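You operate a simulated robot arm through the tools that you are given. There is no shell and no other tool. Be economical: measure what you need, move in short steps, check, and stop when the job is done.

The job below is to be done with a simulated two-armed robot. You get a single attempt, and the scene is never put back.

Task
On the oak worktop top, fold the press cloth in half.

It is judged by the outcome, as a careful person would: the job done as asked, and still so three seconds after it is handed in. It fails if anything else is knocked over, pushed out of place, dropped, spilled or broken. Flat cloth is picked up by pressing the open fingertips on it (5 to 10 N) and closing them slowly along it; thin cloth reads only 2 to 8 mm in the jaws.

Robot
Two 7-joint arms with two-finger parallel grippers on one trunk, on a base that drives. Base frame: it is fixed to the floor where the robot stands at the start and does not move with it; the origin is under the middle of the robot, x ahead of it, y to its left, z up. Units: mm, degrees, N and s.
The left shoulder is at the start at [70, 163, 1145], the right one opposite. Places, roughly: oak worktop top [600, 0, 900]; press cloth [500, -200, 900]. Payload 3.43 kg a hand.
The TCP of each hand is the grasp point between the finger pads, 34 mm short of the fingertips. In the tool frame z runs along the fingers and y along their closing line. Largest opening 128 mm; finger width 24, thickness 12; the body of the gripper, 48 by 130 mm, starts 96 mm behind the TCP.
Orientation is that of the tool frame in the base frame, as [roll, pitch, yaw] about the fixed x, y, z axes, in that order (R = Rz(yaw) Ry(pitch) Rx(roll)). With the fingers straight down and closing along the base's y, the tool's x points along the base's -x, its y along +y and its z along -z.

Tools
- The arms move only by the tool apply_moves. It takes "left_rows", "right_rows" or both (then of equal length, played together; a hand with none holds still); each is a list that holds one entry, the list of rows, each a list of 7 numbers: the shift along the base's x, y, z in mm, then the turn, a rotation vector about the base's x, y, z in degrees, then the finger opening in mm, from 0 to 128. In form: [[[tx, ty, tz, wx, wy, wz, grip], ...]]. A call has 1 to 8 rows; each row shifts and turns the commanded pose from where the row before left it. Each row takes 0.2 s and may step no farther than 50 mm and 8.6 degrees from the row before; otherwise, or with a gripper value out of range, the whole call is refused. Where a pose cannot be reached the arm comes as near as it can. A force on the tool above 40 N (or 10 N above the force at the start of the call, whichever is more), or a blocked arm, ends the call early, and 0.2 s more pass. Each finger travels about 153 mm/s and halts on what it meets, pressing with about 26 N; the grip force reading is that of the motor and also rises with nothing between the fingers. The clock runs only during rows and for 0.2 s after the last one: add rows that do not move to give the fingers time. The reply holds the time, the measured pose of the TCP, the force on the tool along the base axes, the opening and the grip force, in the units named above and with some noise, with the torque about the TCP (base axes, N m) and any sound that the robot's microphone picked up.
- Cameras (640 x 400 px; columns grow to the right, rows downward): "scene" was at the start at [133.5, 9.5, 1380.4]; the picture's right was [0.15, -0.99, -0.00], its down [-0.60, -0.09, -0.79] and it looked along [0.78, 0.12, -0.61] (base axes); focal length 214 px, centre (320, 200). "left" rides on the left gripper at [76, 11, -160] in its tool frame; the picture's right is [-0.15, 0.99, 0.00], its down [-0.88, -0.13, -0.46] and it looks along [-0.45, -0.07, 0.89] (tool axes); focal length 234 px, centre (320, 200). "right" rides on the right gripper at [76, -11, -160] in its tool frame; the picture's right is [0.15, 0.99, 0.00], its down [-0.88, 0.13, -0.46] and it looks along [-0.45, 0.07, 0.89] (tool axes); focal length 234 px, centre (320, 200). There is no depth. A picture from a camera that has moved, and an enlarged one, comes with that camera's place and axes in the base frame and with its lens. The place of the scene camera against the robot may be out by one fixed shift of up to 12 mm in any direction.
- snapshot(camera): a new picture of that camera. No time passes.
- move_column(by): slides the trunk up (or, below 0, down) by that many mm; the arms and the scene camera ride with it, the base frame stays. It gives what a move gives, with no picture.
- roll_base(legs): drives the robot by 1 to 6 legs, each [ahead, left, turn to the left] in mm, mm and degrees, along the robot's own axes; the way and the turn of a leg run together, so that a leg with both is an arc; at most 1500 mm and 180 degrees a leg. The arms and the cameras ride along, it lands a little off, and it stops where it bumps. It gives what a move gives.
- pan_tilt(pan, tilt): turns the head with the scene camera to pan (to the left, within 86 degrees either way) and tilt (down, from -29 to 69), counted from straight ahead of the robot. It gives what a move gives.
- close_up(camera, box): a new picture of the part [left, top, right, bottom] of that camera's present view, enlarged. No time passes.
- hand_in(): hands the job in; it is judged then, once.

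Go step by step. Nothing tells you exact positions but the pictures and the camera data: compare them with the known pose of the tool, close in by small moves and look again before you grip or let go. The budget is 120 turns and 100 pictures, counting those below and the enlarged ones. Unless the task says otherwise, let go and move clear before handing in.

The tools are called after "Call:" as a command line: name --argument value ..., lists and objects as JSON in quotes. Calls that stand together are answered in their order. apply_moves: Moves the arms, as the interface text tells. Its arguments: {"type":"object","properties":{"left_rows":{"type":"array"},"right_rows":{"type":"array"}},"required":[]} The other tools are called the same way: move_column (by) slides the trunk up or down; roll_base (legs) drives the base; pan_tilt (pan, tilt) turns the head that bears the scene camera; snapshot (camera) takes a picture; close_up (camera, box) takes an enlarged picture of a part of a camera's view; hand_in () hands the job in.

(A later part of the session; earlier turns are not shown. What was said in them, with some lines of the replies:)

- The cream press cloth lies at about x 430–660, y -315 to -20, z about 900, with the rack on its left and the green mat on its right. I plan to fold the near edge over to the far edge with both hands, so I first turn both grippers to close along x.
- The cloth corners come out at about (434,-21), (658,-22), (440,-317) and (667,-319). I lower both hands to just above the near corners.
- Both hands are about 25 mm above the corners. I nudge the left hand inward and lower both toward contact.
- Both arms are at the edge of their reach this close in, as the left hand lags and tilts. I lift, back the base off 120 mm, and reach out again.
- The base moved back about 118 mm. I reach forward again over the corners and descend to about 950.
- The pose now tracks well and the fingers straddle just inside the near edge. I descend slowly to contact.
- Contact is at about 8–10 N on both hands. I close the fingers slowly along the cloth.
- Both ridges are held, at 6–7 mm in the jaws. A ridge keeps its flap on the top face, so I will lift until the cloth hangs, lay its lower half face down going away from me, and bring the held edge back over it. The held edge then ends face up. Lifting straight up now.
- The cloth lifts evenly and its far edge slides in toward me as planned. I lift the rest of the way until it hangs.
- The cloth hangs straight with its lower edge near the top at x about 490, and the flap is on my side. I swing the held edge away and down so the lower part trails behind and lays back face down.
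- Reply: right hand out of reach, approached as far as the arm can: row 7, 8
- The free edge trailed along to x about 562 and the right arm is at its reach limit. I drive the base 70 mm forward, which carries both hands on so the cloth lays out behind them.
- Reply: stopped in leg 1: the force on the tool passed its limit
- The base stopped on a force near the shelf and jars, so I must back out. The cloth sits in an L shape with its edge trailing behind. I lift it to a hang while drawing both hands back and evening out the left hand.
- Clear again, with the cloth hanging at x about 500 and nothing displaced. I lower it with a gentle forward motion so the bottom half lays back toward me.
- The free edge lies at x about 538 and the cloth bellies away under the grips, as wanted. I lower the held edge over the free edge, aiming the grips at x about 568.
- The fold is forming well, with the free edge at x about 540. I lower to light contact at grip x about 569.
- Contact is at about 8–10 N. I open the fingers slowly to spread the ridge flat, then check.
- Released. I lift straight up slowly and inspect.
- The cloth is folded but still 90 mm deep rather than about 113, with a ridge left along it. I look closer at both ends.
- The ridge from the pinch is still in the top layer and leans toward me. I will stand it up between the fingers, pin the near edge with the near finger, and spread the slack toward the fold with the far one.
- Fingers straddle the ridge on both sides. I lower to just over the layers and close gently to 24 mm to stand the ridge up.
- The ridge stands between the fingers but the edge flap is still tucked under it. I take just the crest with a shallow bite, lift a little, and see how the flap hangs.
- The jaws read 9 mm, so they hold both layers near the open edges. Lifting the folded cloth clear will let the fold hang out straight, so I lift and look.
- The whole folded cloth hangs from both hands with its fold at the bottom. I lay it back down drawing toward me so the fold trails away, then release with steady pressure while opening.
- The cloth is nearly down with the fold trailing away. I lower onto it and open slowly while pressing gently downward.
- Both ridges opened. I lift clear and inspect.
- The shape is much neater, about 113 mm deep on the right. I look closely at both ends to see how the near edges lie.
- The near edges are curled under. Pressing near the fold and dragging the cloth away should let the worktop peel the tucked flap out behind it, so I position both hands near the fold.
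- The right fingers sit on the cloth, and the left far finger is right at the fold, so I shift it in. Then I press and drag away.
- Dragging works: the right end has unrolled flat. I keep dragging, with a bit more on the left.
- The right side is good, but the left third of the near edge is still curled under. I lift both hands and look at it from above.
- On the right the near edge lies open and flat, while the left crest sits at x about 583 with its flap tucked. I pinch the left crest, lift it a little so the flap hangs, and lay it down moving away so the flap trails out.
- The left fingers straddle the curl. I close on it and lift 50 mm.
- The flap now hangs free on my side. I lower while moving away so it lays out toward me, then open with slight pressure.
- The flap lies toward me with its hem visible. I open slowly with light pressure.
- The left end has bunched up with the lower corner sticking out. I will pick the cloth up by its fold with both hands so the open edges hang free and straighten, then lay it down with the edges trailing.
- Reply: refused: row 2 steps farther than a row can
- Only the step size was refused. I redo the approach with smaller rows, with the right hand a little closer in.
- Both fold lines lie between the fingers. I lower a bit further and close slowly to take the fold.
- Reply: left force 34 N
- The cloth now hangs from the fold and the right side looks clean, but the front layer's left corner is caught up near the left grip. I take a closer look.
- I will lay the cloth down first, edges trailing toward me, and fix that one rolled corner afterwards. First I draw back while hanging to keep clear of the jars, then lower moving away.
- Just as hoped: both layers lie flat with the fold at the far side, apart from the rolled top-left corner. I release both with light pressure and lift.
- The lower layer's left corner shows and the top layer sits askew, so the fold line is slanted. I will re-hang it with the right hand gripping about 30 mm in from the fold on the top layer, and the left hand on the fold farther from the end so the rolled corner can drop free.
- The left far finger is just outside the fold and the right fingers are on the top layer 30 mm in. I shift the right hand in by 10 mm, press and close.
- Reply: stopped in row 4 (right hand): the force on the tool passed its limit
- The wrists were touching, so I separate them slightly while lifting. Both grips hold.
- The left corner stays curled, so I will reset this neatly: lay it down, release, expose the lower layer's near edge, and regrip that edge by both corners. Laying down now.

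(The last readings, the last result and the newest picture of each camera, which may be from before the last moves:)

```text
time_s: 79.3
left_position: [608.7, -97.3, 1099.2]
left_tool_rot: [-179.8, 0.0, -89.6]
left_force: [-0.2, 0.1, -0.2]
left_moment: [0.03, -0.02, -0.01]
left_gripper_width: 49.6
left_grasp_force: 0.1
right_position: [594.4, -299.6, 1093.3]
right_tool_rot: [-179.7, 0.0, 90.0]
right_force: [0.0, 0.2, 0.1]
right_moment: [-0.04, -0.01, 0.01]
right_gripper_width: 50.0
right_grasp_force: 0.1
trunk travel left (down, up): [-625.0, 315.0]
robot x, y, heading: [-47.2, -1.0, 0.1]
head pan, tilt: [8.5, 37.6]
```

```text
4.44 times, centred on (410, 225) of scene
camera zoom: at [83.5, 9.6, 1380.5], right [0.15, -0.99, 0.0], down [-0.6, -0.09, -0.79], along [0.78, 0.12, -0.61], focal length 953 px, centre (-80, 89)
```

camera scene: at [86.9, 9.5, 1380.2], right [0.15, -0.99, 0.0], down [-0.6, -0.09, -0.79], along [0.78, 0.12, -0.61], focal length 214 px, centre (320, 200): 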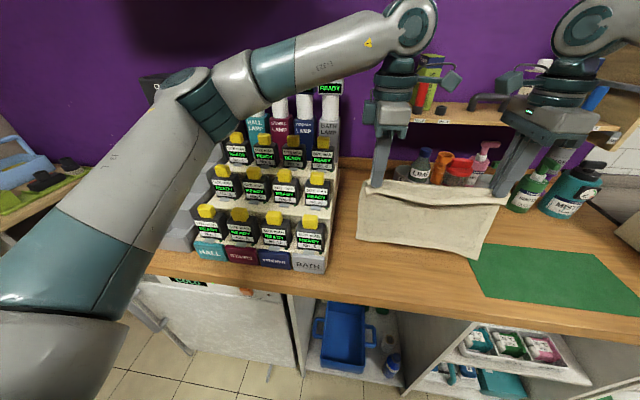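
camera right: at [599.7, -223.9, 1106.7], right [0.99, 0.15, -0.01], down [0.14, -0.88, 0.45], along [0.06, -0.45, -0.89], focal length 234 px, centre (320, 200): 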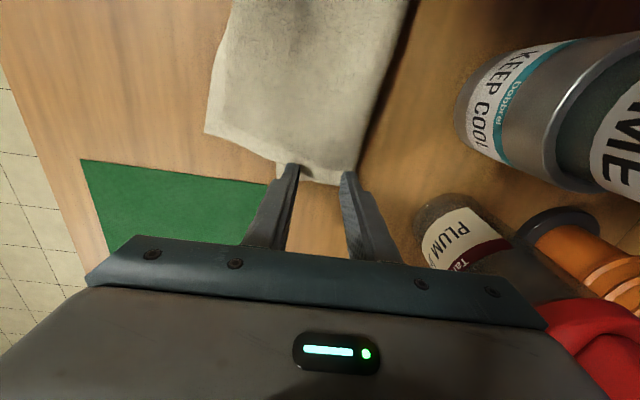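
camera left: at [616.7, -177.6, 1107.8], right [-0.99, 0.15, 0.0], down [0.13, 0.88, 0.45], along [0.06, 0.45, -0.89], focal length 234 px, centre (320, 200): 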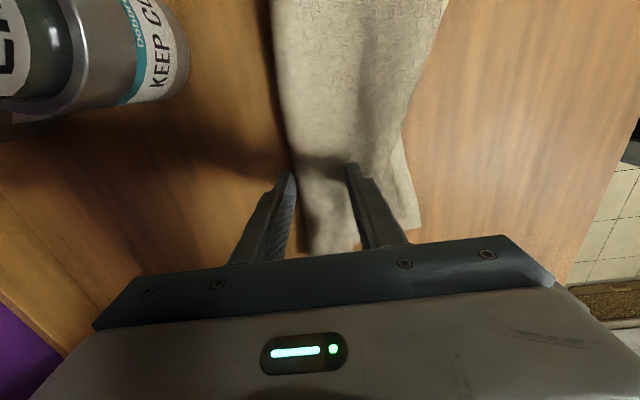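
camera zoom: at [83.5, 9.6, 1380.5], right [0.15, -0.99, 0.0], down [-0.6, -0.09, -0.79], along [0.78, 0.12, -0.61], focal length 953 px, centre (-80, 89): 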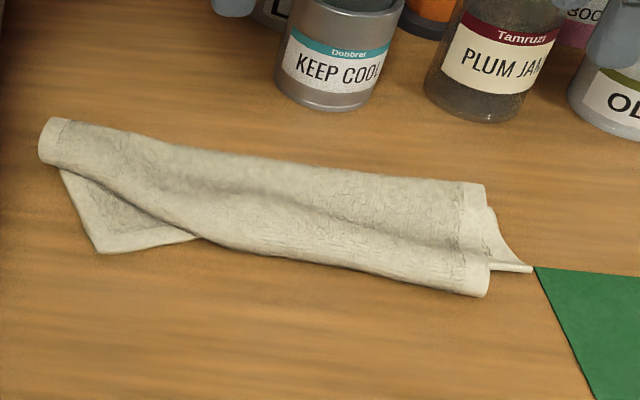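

The lower layer's left corner is exposed at about (526,-27) and its right corner is near (554,-311) under the top layer's curl. I push the top layer's right end back with the closed right fingers to expose that edge, and park the left hand above its corner.

Call:
apply_moves --left_rows '[[[-14, 12, 0, 0, 0, 0, 28], [-14, 12, 0, 0, 0, 0, 28], [-14, 13, 0, 0, 0, 0, 28], [-14, 12, 0, 0, 0, 0, 28], [0, 0, 0, 0, 0, 0, 28], [0, 0, 0, 0, 0, 0, 28]]]' --right_rows '[[[-45, 6, 0, 0, 0, 0, 10], [-44, 6, 0, 0, 0, 0, 0], [0, 0, -49, 0, 0, 0, 0], [0, 0, -49, 0, 0, 0, 0], [0, 0, -48, 0, 0, 0, 0], [0, 0, -3, 0, 0, 0, 0]]]'

Call:
apply_moves --right_rows '[[[10, 0, 0, 0, 0, 0, 0], [12, 0, 0, 0, 0, 0, 0], [12, 0, 0, 0, 0, 0, 0], [12, 0, 0, 0, 0, 0, 0], [12, 0, 0, 0, 0, 0, 0], [12, 0, 0, 0, 0, 0, 0], [12, 0, 0, 0, 0, 0, 0], [12, 0, 0, 0, 0, 0, 0]]]'

Call:
apply_moves --right_rows '[[[0, 0, 20, 0, 0, 0, 0], [0, 0, 40, 0, 0, 0, 10], [-10, 0, 40, 0, 0, 0, 36], [-20, 0, 30, 0, 0, 0, 36], [0, 0, 0, 0, 0, 0, 36]]]'

Call:
snapshot --camera "right"

Call:
snapshot --camera "left"

```text
time_s: 80.7
left_position: [553.9, -46.6, 1094.5]
left_tool_rot: [-179.9, 0.0, -89.7]
left_force: [-0.1, 0.0, 0.1]
left_moment: [0.0, -0.02, 0.0]
left_gripper_width: 28.0
left_grasp_force: 0.0
right_position: [503.7, -282.5, 945.5]
right_tool_rot: [-179.8, 0.0, 89.9]
right_force: [-0.4, 0.0, -0.2]
right_moment: [0.0, -0.01, 0.04]
right_gripper_width: 0.0
right_grasp_force: 26.0
trunk travel left (down, up): [-625.0, 315.0]
robot x, y, heading: [-50.1, -1.7, -0.1]
head pan, tilt: [8.5, 37.6]
```

```text
time_s: 82.5
left_position: [554.3, -45.8, 1094.3]
left_tool_rot: [179.9, 0.0, -89.6]
left_force: [-0.5, 0.8, 0.2]
left_moment: [-0.03, 0.05, -0.01]
left_gripper_width: 28.0
left_grasp_force: 0.0
right_position: [597.6, -287.7, 944.8]
right_tool_rot: [-179.7, 0.0, 90.0]
right_force: [-1.2, -0.1, 0.0]
right_moment: [0.01, 0.01, -0.04]
right_gripper_width: 0.2
right_grasp_force: 25.5
trunk travel left (down, up): [-625.0, 315.0]
robot x, y, heading: [-47.9, 1.7, 0.0]
head pan, tilt: [8.5, 37.6]
```

```text
time_s: 83.7
left_position: [555.4, -46.1, 1094.1]
left_tool_rot: [179.9, 0.0, -89.5]
left_force: [0.2, -0.2, 0.4]
left_moment: [0.0, 0.04, -0.02]
left_gripper_width: 28.0
left_grasp_force: 0.0
right_position: [567.9, -288.2, 1072.2]
right_tool_rot: [-179.6, -0.1, 90.1]
right_force: [0.4, 0.0, 0.5]
right_moment: [0.02, 0.03, -0.02]
right_gripper_width: 35.9
right_grasp_force: 0.2
trunk travel left (down, up): [-625.0, 315.0]
robot x, y, heading: [-46.3, 0.5, 0.0]
head pan, tilt: [8.5, 37.6]
```

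```text
7 pictures are left
camera right: at [558.0, -212.3, 1233.2], right [0.99, 0.15, -0.01], down [0.13, -0.88, 0.45], along [0.06, -0.45, -0.89], focal length 234 px, centre (320, 200)
```

right: 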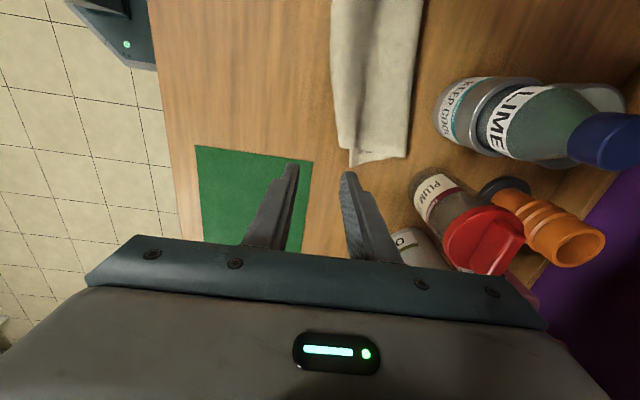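

```text
6 pictures are left
camera left: at [545.7, -122.3, 1254.5], right [-0.99, 0.14, 0.0], down [0.13, 0.88, 0.46], along [0.06, 0.45, -0.89], focal length 234 px, centre (320, 200)
```

left: 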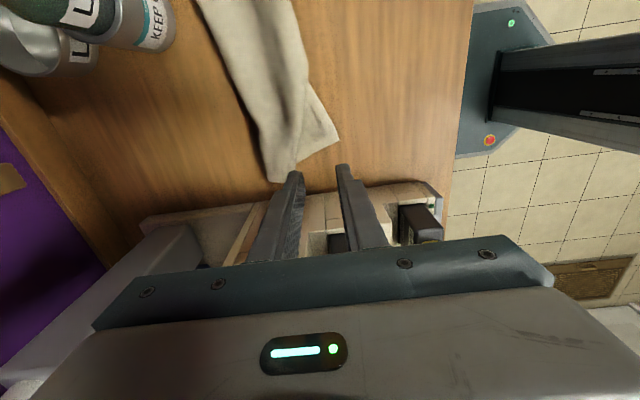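

The push slid the whole strip instead. The remaining fault is the top layer's curled left end, so I try taking only its crest with a shallow bite. The jaw reading will tell how many layers I have.

Call:
apply_moves --left_rows '[[[16, -2, 0, 0, 0, 0, 34], [17, -2, 0, 0, 0, 0, 34], [0, 0, -48, 0, 0, 0, 34], [0, 0, -48, 0, 0, 0, 34], [0, 0, -42, 0, 0, 0, 34], [0, 0, -5, 0, 0, 0, 34], [0, 0, 0, 0, 0, 0, 34]]]'

Call:
apply_moves --left_rows '[[[0, 0, 0, 0, 0, 0, 28], [0, 0, 0, 0, 0, 0, 22], [0, 0, 0, 0, 0, 0, 16], [0, 0, 0, 0, 0, 0, 10], [0, 0, 0, 0, 0, 0, 4], [0, 0, 0, 0, 0, 0, 0], [0, 0, 0, 0, 0, 0, 0]]]'

```text
time_s: 85.3
left_position: [590.3, -50.9, 956.2]
left_tool_rot: [-180.0, -0.1, -89.7]
left_force: [0.2, 0.7, 0.2]
left_moment: [0.0, 0.03, 0.0]
left_gripper_width: 34.0
left_grasp_force: 0.1
right_position: [565.6, -287.8, 1073.5]
right_tool_rot: [-179.7, 0.1, 90.0]
right_force: [0.1, -0.6, -0.2]
right_moment: [0.0, 0.01, -0.02]
right_gripper_width: 35.9
right_grasp_force: 0.1
trunk travel left (down, up): [-625.0, 315.0]
robot x, y, heading: [-50.4, -0.0, 0.3]
head pan, tilt: [8.5, 37.6]
```

```text
time_s: 86.9
left_position: [591.3, -51.3, 956.0]
left_tool_rot: [180.0, 0.0, -89.7]
left_force: [0.4, 0.4, -0.6]
left_moment: [-0.03, 0.04, -0.02]
left_gripper_width: 4.2
left_grasp_force: 25.8
right_position: [567.4, -286.4, 1074.2]
right_tool_rot: [-179.8, 0.0, 90.0]
right_force: [-0.8, 0.0, 0.1]
right_moment: [0.01, 0.02, 0.0]
right_gripper_width: 35.9
right_grasp_force: 0.1
trunk travel left (down, up): [-625.0, 315.0]
robot x, y, heading: [-50.3, -3.1, -0.1]
head pan, tilt: [8.5, 37.6]
```

The reading is 4.2 mm, so I have only the top layer's crest. I lift it 60 mm and look.

Call:
apply_moves --left_rows '[[[0, 0, 12, 0, 0, 0, 0], [0, 0, 15, 0, 0, 0, 0], [-5, 0, 15, 0, 0, 0, 0], [-10, 0, 15, 0, 0, 0, 0], [-10, 0, 10, 0, 0, 0, 0], [0, 0, 0, 0, 0, 0, 0]]]'

Call:
close_up --camera "scene" --box '[340, 160, 480, 250]'

```text
time_s: 88.3
left_position: [561.8, -51.2, 1018.9]
left_tool_rot: [179.9, -0.2, -89.6]
left_force: [0.8, -0.2, -0.4]
left_moment: [-0.01, 0.01, -0.01]
left_gripper_width: 4.5
left_grasp_force: 25.8
right_position: [566.9, -287.8, 1073.4]
right_tool_rot: [-179.7, -0.1, 90.0]
right_force: [0.3, 0.4, -0.2]
right_moment: [0.0, 0.01, -0.01]
right_gripper_width: 35.9
right_grasp_force: 0.0
trunk travel left (down, up): [-625.0, 315.0]
robot x, y, heading: [-51.0, -5.4, 0.2]
head pan, tilt: [8.5, 37.6]
```

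```text
4.44 times, centred on (410, 205) of scene
camera zoom: at [85.9, 9.4, 1380.3], right [0.15, -0.99, 0.0], down [-0.6, -0.09, -0.79], along [0.78, 0.12, -0.61], focal length 953 px, centre (-80, 178)
```

zoom: 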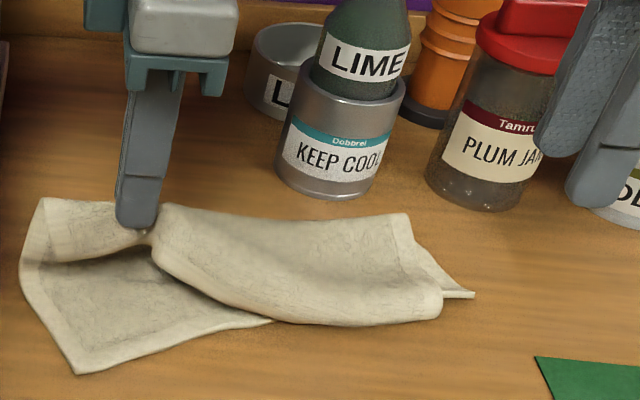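

I draw the held crest toward me over the lower corner, then lower it moving away so the flap trails out, and release.

Call:
apply_moves --left_rows '[[[-15, 4, 0, 0, 0, 0, 0], [-20, 4, -5, 0, 0, 0, 0], [0, 0, -15, 0, 0, 0, 0], [0, 0, -15, 0, 0, 0, 0], [8, 0, -12, 0, 0, 0, 0], [10, 0, -10, 0, 0, 0, 0], [10, 0, -8, 0, 0, 0, 0], [6, 0, -5, 0, 0, 0, 0]]]'

Call:
apply_moves --left_rows '[[[3, 0, -4, 0, 0, 0, 0], [0, 0, -2, 0, 0, 0, 8], [0, 0, -1, 0, 0, 0, 16], [0, 0, 0, 0, 0, 0, 24], [0, 0, 0, 0, 0, 0, 30], [0, 0, 8, 0, 0, 0, 34], [0, 0, 30, 0, 0, 0, 34], [0, 0, 45, 0, 0, 0, 34]]]'

Call:
close_up --camera "scene" --box '[340, 170, 480, 260]'

```text
time_s: 90.1
left_position: [563.2, -42.9, 950.3]
left_tool_rot: [180.0, 0.0, -89.6]
left_force: [-1.0, -1.4, 0.9]
left_moment: [-0.04, 0.05, -0.03]
left_gripper_width: 4.6
left_grasp_force: 26.0
right_position: [565.7, -287.7, 1073.9]
right_tool_rot: [-179.9, 0.0, 90.0]
right_force: [-0.1, 0.6, -0.5]
right_moment: [0.0, -0.04, 0.0]
right_gripper_width: 35.9
right_grasp_force: 0.2
trunk travel left (down, up): [-625.0, 315.0]
robot x, y, heading: [-46.5, -1.1, -0.0]
head pan, tilt: [8.5, 37.6]
```

```text
time_s: 91.9
left_position: [565.7, -41.4, 1024.6]
left_tool_rot: [180.0, 0.0, -89.6]
left_force: [-0.2, 0.5, 0.7]
left_moment: [0.01, 0.0, 0.0]
left_gripper_width: 34.1
left_grasp_force: 0.1
right_position: [565.9, -287.6, 1073.8]
right_tool_rot: [-179.9, 0.0, 90.0]
right_force: [0.5, -0.1, 0.0]
right_moment: [0.03, -0.02, -0.02]
right_gripper_width: 35.9
right_grasp_force: 0.0
trunk travel left (down, up): [-625.0, 315.0]
robot x, y, heading: [-49.0, -1.3, -0.2]
head pan, tilt: [8.5, 37.6]
```

```text
4.44 times, centred on (410, 215) of scene
camera zoom: at [84.6, 9.1, 1380.4], right [0.15, -0.99, 0.0], down [-0.6, -0.09, -0.79], along [0.78, 0.12, -0.61], focal length 953 px, centre (-80, 133)
```

zoom: 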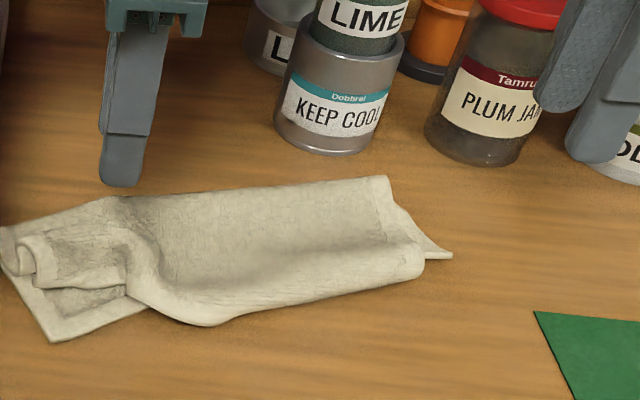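

The left end is looser now, but the right end sits too close to the jars. I press on the right end and drag it back toward me to square the strip before picking it up by the fold.

Call:
apply_moves --right_rows '[[[22, 17, 0, 0, 0, 0, 14], [22, 18, 0, 0, 0, 0, 14], [20, 17, 0, 0, 0, 0, 14], [0, 0, -45, 0, 0, 0, 14], [0, 0, -45, 0, 0, 0, 14], [0, 0, -36, 0, 0, 0, 14], [0, 0, -5, 0, 0, 0, 14], [0, 0, -3, 0, 0, 0, 14]]]' --left_rows '[[[0, 5, 10, 0, 0, 0, 34], [0, 5, 10, 0, 0, 0, 34], [0, 5, 10, 0, 0, 0, 34], [0, 0, 0, 0, 0, 0, 34], [0, 0, 0, 0, 0, 0, 34], [0, 0, 0, 0, 0, 0, 34], [0, 0, 0, 0, 0, 0, 34], [0, 0, 0, 0, 0, 0, 34]]]'

```text
time_s: 93.7
left_position: [567.2, -27.3, 1055.1]
left_tool_rot: [-179.9, 0.1, -89.7]
left_force: [0.8, -0.8, -0.1]
left_moment: [-0.02, -0.01, 0.01]
left_gripper_width: 34.1
left_grasp_force: 0.0
right_position: [620.1, -244.3, 942.8]
right_tool_rot: [-179.9, -0.2, 90.1]
right_force: [0.7, 0.7, 1.9]
right_moment: [0.01, 0.02, 0.02]
right_gripper_width: 13.9
right_grasp_force: 0.0
right hand out of reach, approached as far as the arm can: row 4, 5, 6
trunk travel left (down, up): [-625.0, 315.0]
robot x, y, heading: [-47.6, 2.1, -0.1]
head pan, tilt: [8.5, 37.6]
```

Call:
apply_moves --right_rows '[[[0, 0, -3, 0, 0, 0, 14], [-6, 0, 0, 0, 0, 0, 14], [-10, 0, 0, 0, 0, 0, 14], [-10, 0, 0, 0, 0, 0, 14], [-10, 0, 0, 0, 0, 0, 14], [-10, 0, 0, 0, 0, 0, 14], [-10, 0, 0, 0, 0, 0, 14], [-10, 0, 0, 0, 0, 0, 14]]]'

Call:
apply_moves --right_rows '[[[0, 0, 15, 0, 0, 0, 36], [0, -5, 40, 0, 0, 0, 36], [0, -5, 40, 0, 0, 0, 36], [0, 0, 0, 0, 0, 0, 36]]]'

Call:
close_up --camera "scene" --box '[330, 180, 470, 270]'

```text
time_s: 95.5
left_position: [566.3, -27.1, 1055.3]
left_tool_rot: [-180.0, 0.0, -89.6]
left_force: [0.2, 0.3, -0.5]
left_moment: [0.0, 0.0, 0.0]
left_gripper_width: 34.2
left_grasp_force: 0.0
right_position: [552.1, -243.0, 940.4]
right_tool_rot: [-179.8, 0.0, 90.0]
right_force: [2.1, -0.5, 3.3]
right_moment: [0.03, 0.0, 0.01]
right_gripper_width: 13.7
right_grasp_force: 0.0
trunk travel left (down, up): [-625.0, 315.0]
robot x, y, heading: [-46.6, -0.1, 0.2]
head pan, tilt: [8.5, 37.6]
```

```text
time_s: 96.5
left_position: [567.3, -27.4, 1055.3]
left_tool_rot: [179.9, 0.0, -89.7]
left_force: [-0.5, 0.4, 0.2]
left_moment: [-0.01, 0.0, 0.02]
left_gripper_width: 33.9
left_grasp_force: 0.1
right_position: [554.4, -254.3, 1031.7]
right_tool_rot: [-179.7, 0.0, 90.0]
right_force: [0.1, 0.0, 0.0]
right_moment: [0.0, 0.02, -0.03]
right_gripper_width: 36.0
right_grasp_force: 0.0
trunk travel left (down, up): [-625.0, 315.0]
robot x, y, heading: [-48.0, -0.1, 0.0]
head pan, tilt: [8.5, 37.6]
```

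```text
4.44 times, centred on (400, 225) of scene
camera zoom: at [86.4, 9.3, 1380.3], right [0.15, -0.99, 0.0], down [-0.6, -0.09, -0.79], along [0.78, 0.12, -0.61], focal length 953 px, centre (-36, 89)
```

zoom: 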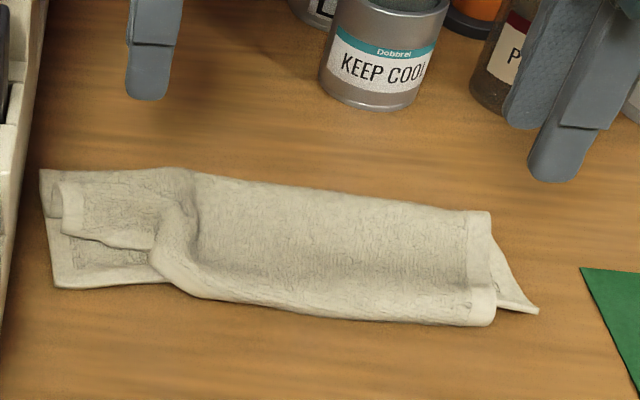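

Now the strip is straight with 100 mm free behind it. The top-left corner lies flat, and only the middle and right of the top edge are curled under. I press near the fold with both hands and drag away, which unrolled it before.

Call:
apply_moves --left_rows '[[[12, -16, 0, 0, 0, 0, 20], [13, -17, 0, 0, 0, 0, 20], [0, 0, -45, 0, 0, 0, 20], [0, 0, -45, 0, 0, 0, 20], [0, 0, -20, 0, 0, 0, 20], [0, 0, -4, 0, 0, 0, 20], [0, 0, 0, 0, 0, 0, 20]]]' --right_rows '[[[13, -4, 0, 0, 0, 0, 20], [13, -2, 0, 0, 0, 0, 20], [0, 0, -35, 0, 0, 0, 20], [0, 0, -35, 0, 0, 0, 20], [0, 0, -17, 0, 0, 0, 20], [0, 0, -4, 0, 0, 0, 20], [0, 0, 0, 0, 0, 0, 20]]]'

```text
time_s: 98.1
left_position: [592.5, -57.8, 941.9]
left_tool_rot: [179.9, 0.0, -89.6]
left_force: [0.0, 1.3, 3.1]
left_moment: [-0.01, -0.03, 0.0]
left_gripper_width: 20.2
left_grasp_force: 0.5
right_position: [579.6, -258.0, 944.9]
right_tool_rot: [-179.9, 0.0, 90.0]
right_force: [1.2, -0.1, 0.3]
right_moment: [0.01, -0.03, 0.02]
right_gripper_width: 20.0
right_grasp_force: 0.1
trunk travel left (down, up): [-625.0, 315.0]
robot x, y, heading: [-49.7, -0.3, -0.2]
head pan, tilt: [8.5, 37.6]
```

Call:
apply_moves --left_rows '[[[0, 0, -1, 0, 0, 0, 20], [0, 0, -0.5, 0, 0, 0, 20], [0, 0, 0, 0, 0, 0, 20]]]' --right_rows '[[[0, 0, -3, 0, 0, 0, 20], [0, 0, -3, 0, 0, 0, 20], [0, 0, 0, 0, 0, 0, 20]]]'

Call:
apply_moves --left_rows '[[[8, 0, 0, 0, 0, 0, 20], [8, 0, 0, 0, 0, 0, 20], [8, 0, 0, 0, 0, 0, 20], [8, 0, 0, 0, 0, 0, 20], [8, 0, 0, 0, 0, 0, 20], [8, 0, 0, 0, 0, 0, 20], [6, 0, 0, 0, 0, 0, 20], [0, 0, 0, 0, 0, 0, 20]]]' --right_rows '[[[9, 0, 0, 0, 0, 0, 20], [9, 0, 0, 0, 0, 0, 20], [9, 0, 0, 0, 0, 0, 20], [9, 0, 0, 0, 0, 0, 20], [9, 0, 0, 0, 0, 0, 20], [9, 0, 0, 0, 0, 0, 20], [9, 0, 0, 0, 0, 0, 20], [0, 0, 0, 0, 0, 0, 20]]]'

Call:
close_up --camera "scene" --box '[330, 170, 470, 260]'

```text
time_s: 98.9
left_position: [591.2, -59.4, 940.7]
left_tool_rot: [180.0, 0.0, -89.6]
left_force: [0.0, 0.0, 3.8]
left_moment: [0.03, 0.03, 0.01]
left_gripper_width: 20.2
left_grasp_force: 0.1
right_position: [579.3, -257.9, 939.5]
right_tool_rot: [-179.7, 0.0, 90.0]
right_force: [-0.2, 0.8, 6.5]
right_moment: [0.1, 0.07, 0.0]
right_gripper_width: 20.1
right_grasp_force: 0.1
trunk travel left (down, up): [-625.0, 315.0]
robot x, y, heading: [-46.1, 0.4, -0.1]
head pan, tilt: [8.5, 37.6]
```

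```text
time_s: 100.7
left_position: [644.6, -60.4, 939.2]
left_tool_rot: [-179.9, 0.0, -89.8]
left_force: [1.3, -2.0, 4.0]
left_moment: [-0.04, 0.04, 0.01]
left_gripper_width: 19.5
left_grasp_force: 0.1
right_position: [634.3, -265.8, 941.7]
right_tool_rot: [-179.9, 0.0, 90.0]
right_force: [-0.1, 0.2, 0.9]
right_moment: [0.02, 0.04, 0.0]
right_gripper_width: 20.1
right_grasp_force: 0.5
right hand out of reach, approached as far as the arm can: row 7
trunk travel left (down, up): [-625.0, 315.0]
robot x, y, heading: [-45.3, -0.0, 0.1]
head pan, tilt: [8.5, 37.6]
```

```text
4.44 times, centred on (400, 215) of scene
camera zoom: at [85.0, 9.5, 1380.5], right [0.15, -0.99, 0.0], down [-0.6, -0.09, -0.79], along [0.78, 0.12, -0.61], focal length 953 px, centre (-36, 133)
```

zoom: 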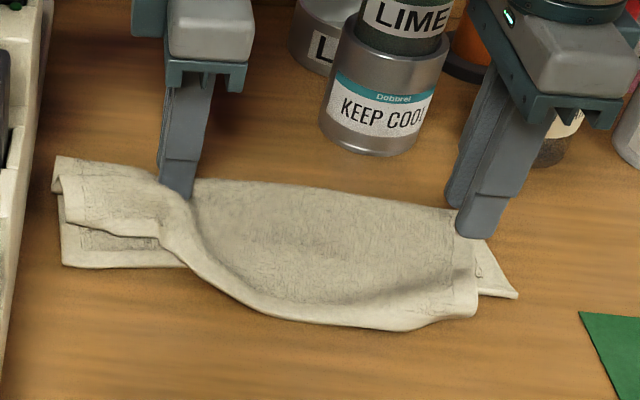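

The top layer has mostly unrolled. I do one more short press-and-drag on the right to free the last of its curl, with the left hand lifted clear.

Call:
apply_moves --left_rows '[[[0, 0, 15, 0, 0, 0, 24], [0, 0, 40, 0, 0, 0, 24], [0, 10, 40, 0, 0, 0, 24], [0, 10, 20, 0, 0, 0, 24], [0, 0, 0, 0, 0, 0, 24], [0, 0, 0, 0, 0, 0, 24]]]' --right_rows '[[[0, 0, 12, 0, 0, 0, 20], [-22, 4, 0, 0, 0, 0, 20], [-22, 4, 0, 0, 0, 0, 20], [0, 0, -8, 0, 0, 0, 20], [0, 0, -3, 0, 0, 0, 20], [0, 0, 0, 0, 0, 0, 20]]]'

```text
time_s: 102.1
left_position: [644.7, -40.6, 1053.0]
left_tool_rot: [-179.9, -0.1, -89.6]
left_force: [0.3, 0.5, 0.6]
left_moment: [0.01, -0.02, -0.01]
left_gripper_width: 24.0
left_grasp_force: 0.2
right_position: [590.8, -257.2, 942.2]
right_tool_rot: [-179.8, 0.0, 90.0]
right_force: [0.6, 0.3, 0.9]
right_moment: [-0.02, 0.02, -0.01]
right_gripper_width: 19.8
right_grasp_force: 0.1
trunk travel left (down, up): [-625.0, 315.0]
robot x, y, heading: [-49.2, -0.4, -0.0]
head pan, tilt: [8.5, 37.6]
```

Call:
apply_moves --right_rows '[[[0, 0, -2, 0, 0, 0, 20], [0, 0, -2, 0, 0, 0, 20], [6, 0, 0, 0, 0, 0, 20], [7, 0, 0, 0, 0, 0, 20], [7, 0, 0, 0, 0, 0, 20], [7, 0, 0, 0, 0, 0, 20], [5, 0, 0, 0, 0, 0, 20]]]'

Call:
apply_moves --right_rows '[[[0, 0, 15, 0, 0, 0, 20], [0, 0, 40, 0, 0, 0, 20], [-20, 0, 40, 0, 0, 0, 20], [-30, -10, 20, 0, 0, 0, 20]]]'

Call:
close_up --camera "scene" --box '[330, 170, 470, 260]'

```text
time_s: 103.7
left_position: [644.5, -42.0, 1055.1]
left_tool_rot: [-179.9, 0.0, -89.7]
left_force: [-0.2, -0.2, 0.1]
left_moment: [0.0, 0.01, -0.01]
left_gripper_width: 23.9
left_grasp_force: 0.2
right_position: [622.8, -258.2, 939.2]
right_tool_rot: [-180.0, -0.1, 90.1]
right_force: [-3.5, 0.8, 11.7]
right_moment: [0.05, 0.06, 0.05]
right_gripper_width: 19.3
right_grasp_force: 0.0
trunk travel left (down, up): [-625.0, 315.0]
robot x, y, heading: [-46.1, -0.9, -0.1]
head pan, tilt: [8.5, 37.6]
```

```text
time_s: 104.7
left_position: [643.6, -41.3, 1053.5]
left_tool_rot: [180.0, 0.0, -89.6]
left_force: [-0.3, -0.2, -0.2]
left_moment: [0.01, -0.05, 0.01]
left_gripper_width: 24.0
left_grasp_force: 0.0
right_position: [566.8, -267.8, 1056.5]
right_tool_rot: [-179.8, 0.0, 89.9]
right_force: [-0.4, -0.2, -0.1]
right_moment: [0.02, -0.04, 0.01]
right_gripper_width: 20.3
right_grasp_force: 0.0
trunk travel left (down, up): [-625.0, 315.0]
robot x, y, heading: [-48.5, 1.7, -0.0]
head pan, tilt: [8.5, 37.6]
```

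```text
4.44 times, centred on (400, 215) of scene
camera zoom: at [83.8, 8.9, 1380.5], right [0.15, -0.99, 0.0], down [-0.6, -0.09, -0.79], along [0.78, 0.12, -0.61], focal length 953 px, centre (-36, 133)
```

zoom: 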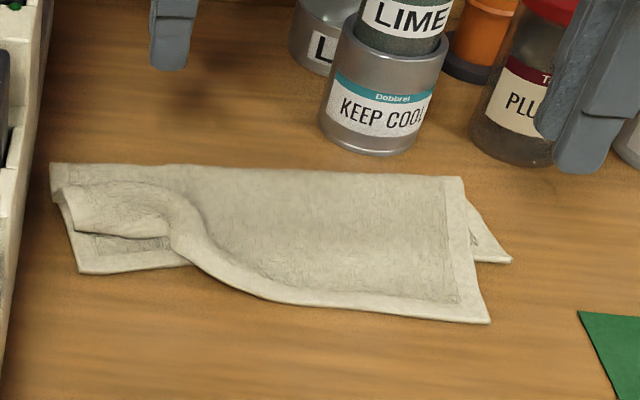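

The right side is flat now. What remains is a hump holding back the top-left corner, and the top-right edge reaching too far toward me. With the left hand I pin the fold side with the far finger and spread the near finger toward me to pull out the hump.

Call:
apply_moves --left_rows '[[[-12, 11, 0, 0, 0, 0, 45], [-12, 12, 0, 0, 0, 0, 45], [0, 0, -45, 0, 0, 0, 45], [0, 0, -45, 0, 0, 0, 45], [0, 0, -16, 0, 0, 0, 45], [0, 0, -4, 0, 0, 0, 45], [0, 0, 0, 0, 0, 0, 45]]]'

```text
time_s: 106.3
left_position: [620.6, -17.6, 943.8]
left_tool_rot: [180.0, 0.0, -89.6]
left_force: [0.0, 0.0, 3.1]
left_moment: [0.01, -0.03, 0.0]
left_gripper_width: 44.9
left_grasp_force: 0.1
right_position: [567.9, -267.4, 1054.7]
right_tool_rot: [-179.8, 0.0, 90.1]
right_force: [0.6, -0.3, -0.4]
right_moment: [-0.03, 0.02, 0.0]
right_gripper_width: 19.7
right_grasp_force: 0.2
trunk travel left (down, up): [-625.0, 315.0]
robot x, y, heading: [-49.9, 0.5, -0.2]
head pan, tilt: [8.5, 37.6]
```

Call:
apply_moves --left_rows '[[[0, 0, -3, 0, 0, 0, 45], [0, 0, -1, 0, 0, 0, 45], [-2.5, 0, 0, 0, 0, 0, 50], [-3, 0, 0, 0, 0, 0, 56], [-3, 0, 0, 0, 0, 0, 62], [-3, 0, 0, 0, 0, 0, 68], [-3, 0, 0, 0, 0, 0, 74], [-3, 0, 0, 0, 0, 0, 80]]]'

Call:
apply_moves --left_rows '[[[0, 0, 0, 0, 0, 0, 80], [0, 0, 15, 0, 0, 0, 80], [0, 0, 40, 0, 0, 0, 80], [0, 0, 45, 0, 0, 0, 60]]]' --right_rows '[[[-4, 4, 0, 0, 0, 0, 26], [0, 0, -40, 0, 0, 0, 26], [0, 0, -45, 0, 0, 0, 26], [0, 0, -23, 0, 0, 0, 26]]]'

```text
time_s: 108.1
left_position: [604.7, -16.5, 940.5]
left_tool_rot: [179.9, 0.1, -89.6]
left_force: [2.6, 0.0, 7.3]
left_moment: [0.05, 0.3, 0.03]
left_gripper_width: 78.7
left_grasp_force: 0.1
right_position: [569.1, -266.2, 1055.7]
right_tool_rot: [-179.7, 0.0, 90.1]
right_force: [0.7, 0.4, 0.3]
right_moment: [0.01, 0.0, 0.01]
right_gripper_width: 20.0
right_grasp_force: 0.0
trunk travel left (down, up): [-625.0, 315.0]
robot x, y, heading: [-46.7, 4.0, -0.0]
head pan, tilt: [8.5, 37.6]
```

```text
time_s: 109.1
left_position: [603.0, -15.8, 1039.3]
left_tool_rot: [180.0, 0.0, -89.6]
left_force: [-0.9, 0.0, 0.3]
left_moment: [0.0, 0.03, -0.01]
left_gripper_width: 59.9
left_grasp_force: 0.0
right_position: [568.2, -264.5, 945.5]
right_tool_rot: [-179.9, 0.1, 90.0]
right_force: [0.5, 0.4, 0.1]
right_moment: [0.01, -0.05, -0.04]
right_gripper_width: 26.0
right_grasp_force: 0.1
trunk travel left (down, up): [-625.0, 315.0]
robot x, y, heading: [-47.5, -0.2, -0.2]
head pan, tilt: [8.5, 37.6]
```

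Before pinching the right corner I shift the right hand 22 mm in from the side edge, then lower to contact.

Call:
apply_moves --right_rows '[[[-3, 22, 0, 0, 0, 0, 26], [0, 0, -4, 0, 0, 0, 26], [0, 0, -3, 0, 0, 0, 26], [0, 0, -2, 0, 0, 0, 26], [0, 0, 0, 0, 0, 0, 26]]]'

Call:
apply_moves --right_rows '[[[0, 0, 0, 0, 0, 0, 22], [0, 0, 0, 0, 0, 0, 18], [0, 0, 0, 0, 0, 0, 14], [0, 0, 0, 0, 0, 0, 10], [0, 0, 0, 0, 0, 0, 5], [0, 0, 0, 0, 0, 0, 0], [0, 0, 0, 0, 0, 0, 0]]]'

```text
time_s: 110.3
left_position: [603.5, -16.5, 1040.3]
left_tool_rot: [180.0, 0.0, -89.7]
left_force: [0.7, -0.1, 0.2]
left_moment: [0.0, -0.02, -0.01]
left_gripper_width: 60.0
left_grasp_force: 0.1
right_position: [565.9, -242.0, 937.2]
right_tool_rot: [-179.9, 0.0, 90.0]
right_force: [-1.0, 0.5, 8.8]
right_moment: [-0.01, -0.03, 0.0]
right_gripper_width: 26.3
right_grasp_force: 0.1
trunk travel left (down, up): [-625.0, 315.0]
robot x, y, heading: [-44.7, -1.4, 0.1]
head pan, tilt: [8.5, 37.6]
```

```text
time_s: 111.9
left_position: [603.1, -15.2, 1040.1]
left_tool_rot: [-180.0, 0.0, -89.6]
left_force: [0.2, -1.0, -0.7]
left_moment: [0.02, 0.03, 0.0]
left_gripper_width: 60.1
left_grasp_force: 0.0
right_position: [566.2, -242.0, 937.7]
right_tool_rot: [-179.8, 0.0, 90.1]
right_force: [-0.1, -0.8, 11.8]
right_moment: [-0.01, -0.01, -0.02]
right_gripper_width: 3.7
right_grasp_force: 25.9
trunk travel left (down, up): [-625.0, 315.0]
robot x, y, heading: [-51.1, 1.5, -0.1]
head pan, tilt: [8.5, 37.6]
```

The jaws read 3.7 mm, so I have the top layer only. I lift the corner, shift it away and slightly right over the lower corner, lower it with a trailing motion, and release.

Call:
apply_moves --right_rows '[[[0, 0, 12, 0, 0, 0, 0], [0, -4, 14, 0, 0, 0, 0], [8, -6, 10, 0, 0, 0, 0], [10, -6, 0, 0, 0, 0, 0], [6, -4, -8, 0, 0, 0, 0], [6, 0, -8, 0, 0, 0, 0], [6, 0, -8, 0, 0, 0, 0], [5, 0, -6, 0, 0, 0, 0]]]'

Call:
apply_moves --right_rows '[[[3, 0, -4, 0, 0, 0, 0], [0, 0, 0, 0, 0, 0, 7], [0, 0, -1, 0, 0, 0, 13], [0, 0, -1, 0, 0, 0, 19], [0, 0, 0, 0, 0, 0, 26], [0, 0, 0, 0, 0, 0, 32], [0, 0, 0, 0, 0, 0, 38]]]'

Call:
apply_moves --right_rows '[[[0, 0, 12, 0, 0, 0, 38], [0, 0, 40, 0, 0, 0, 38], [-10, -10, 45, 0, 0, 0, 38], [-30, -20, 30, 0, 0, 0, 38]]]' --left_rows '[[[0, 0, 10, 0, 0, 0, 60], [0, 0, 20, 0, 0, 0, 60], [0, 5, 20, 0, 0, 0, 60], [0, 5, 20, 0, 0, 0, 60]]]'

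Call:
close_up --camera "scene" --box '[330, 170, 470, 260]'

```text
time_s: 113.7
left_position: [602.9, -16.0, 1041.2]
left_tool_rot: [-180.0, 0.1, -89.7]
left_force: [0.0, -0.4, 0.3]
left_moment: [0.05, 0.0, -0.01]
left_gripper_width: 59.9
left_grasp_force: 0.0
right_position: [607.0, -261.1, 944.2]
right_tool_rot: [-180.0, 0.0, 90.0]
right_force: [-1.3, 0.3, 7.6]
right_moment: [0.04, 0.05, 0.05]
right_gripper_width: 3.7
right_grasp_force: 26.5
trunk travel left (down, up): [-625.0, 315.0]
robot x, y, heading: [-52.1, 1.7, 0.1]
head pan, tilt: [8.5, 37.6]
```

```text
time_s: 114.9
left_position: [604.2, -17.4, 1040.4]
left_tool_rot: [179.9, 0.0, -89.6]
left_force: [-0.1, -0.4, -0.3]
left_moment: [0.03, 0.03, -0.03]
left_gripper_width: 60.0
left_grasp_force: 0.0
right_position: [610.2, -260.2, 940.5]
right_tool_rot: [179.7, -0.3, 90.0]
right_force: [-1.7, 0.3, 18.4]
right_moment: [0.19, 0.31, -0.02]
right_gripper_width: 31.3
right_grasp_force: 0.1
trunk travel left (down, up): [-625.0, 315.0]
robot x, y, heading: [-49.7, -2.2, 0.2]
head pan, tilt: [8.5, 37.6]
stopped in row 6 (right hand): the force on the tool passed its limit (the readings are from after the stop); the commanded pose is now the measured one
```

```text
time_s: 115.9
left_position: [602.8, -8.7, 1113.1]
left_tool_rot: [-179.8, -0.1, -89.7]
left_force: [-1.4, -0.7, -0.4]
left_moment: [0.02, -0.05, 0.02]
left_gripper_width: 60.0
left_grasp_force: 0.2
right_position: [571.6, -290.6, 1069.4]
right_tool_rot: [179.8, -0.2, 90.1]
right_force: [-0.9, 0.9, -0.4]
right_moment: [0.03, -0.06, 0.04]
right_gripper_width: 38.0
right_grasp_force: 0.0
trunk travel left (down, up): [-625.0, 315.0]
robot x, y, heading: [-49.8, 0.3, -0.0]
head pan, tilt: [8.5, 37.6]
```

```text
4.44 times, centred on (400, 215) of scene
camera zoom: at [82.7, 8.5, 1380.6], right [0.15, -0.99, 0.0], down [-0.6, -0.09, -0.79], along [0.79, 0.12, -0.61], focal length 953 px, centre (-36, 133)
```

zoom: 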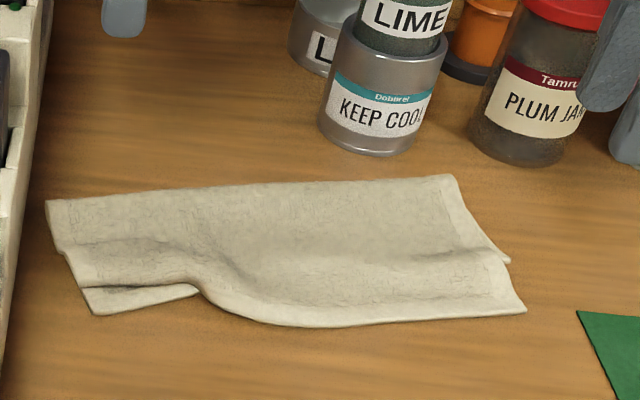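

The cloth is now doubled over with its fold along the far side, lying flat with the near edges close together. The hands are clear and nothing else looks disturbed, and I have no pictures left, so I hand it in.

Call:
hand_in

```text
The job is handed in.
```

I folded the press cloth roughly in half on the oak worktop and handed it in, but the fold is not square. The near edges don't quite line up: by my last picture the top layer stops about 20 mm short of the lower one at the left. At the right the top layer reaches past the lower corner by perhaps 45 mm, with a slight ripple left there.

The cloth took several re-grips and drags, so it now lies somewhat away from where it started. In the last pictures the jars, the rack and the green mat look undisturbed. The base did stop once on a force limit near the shelf and jars, and I saw nothing moved there. Both hands were clear at hand-in.
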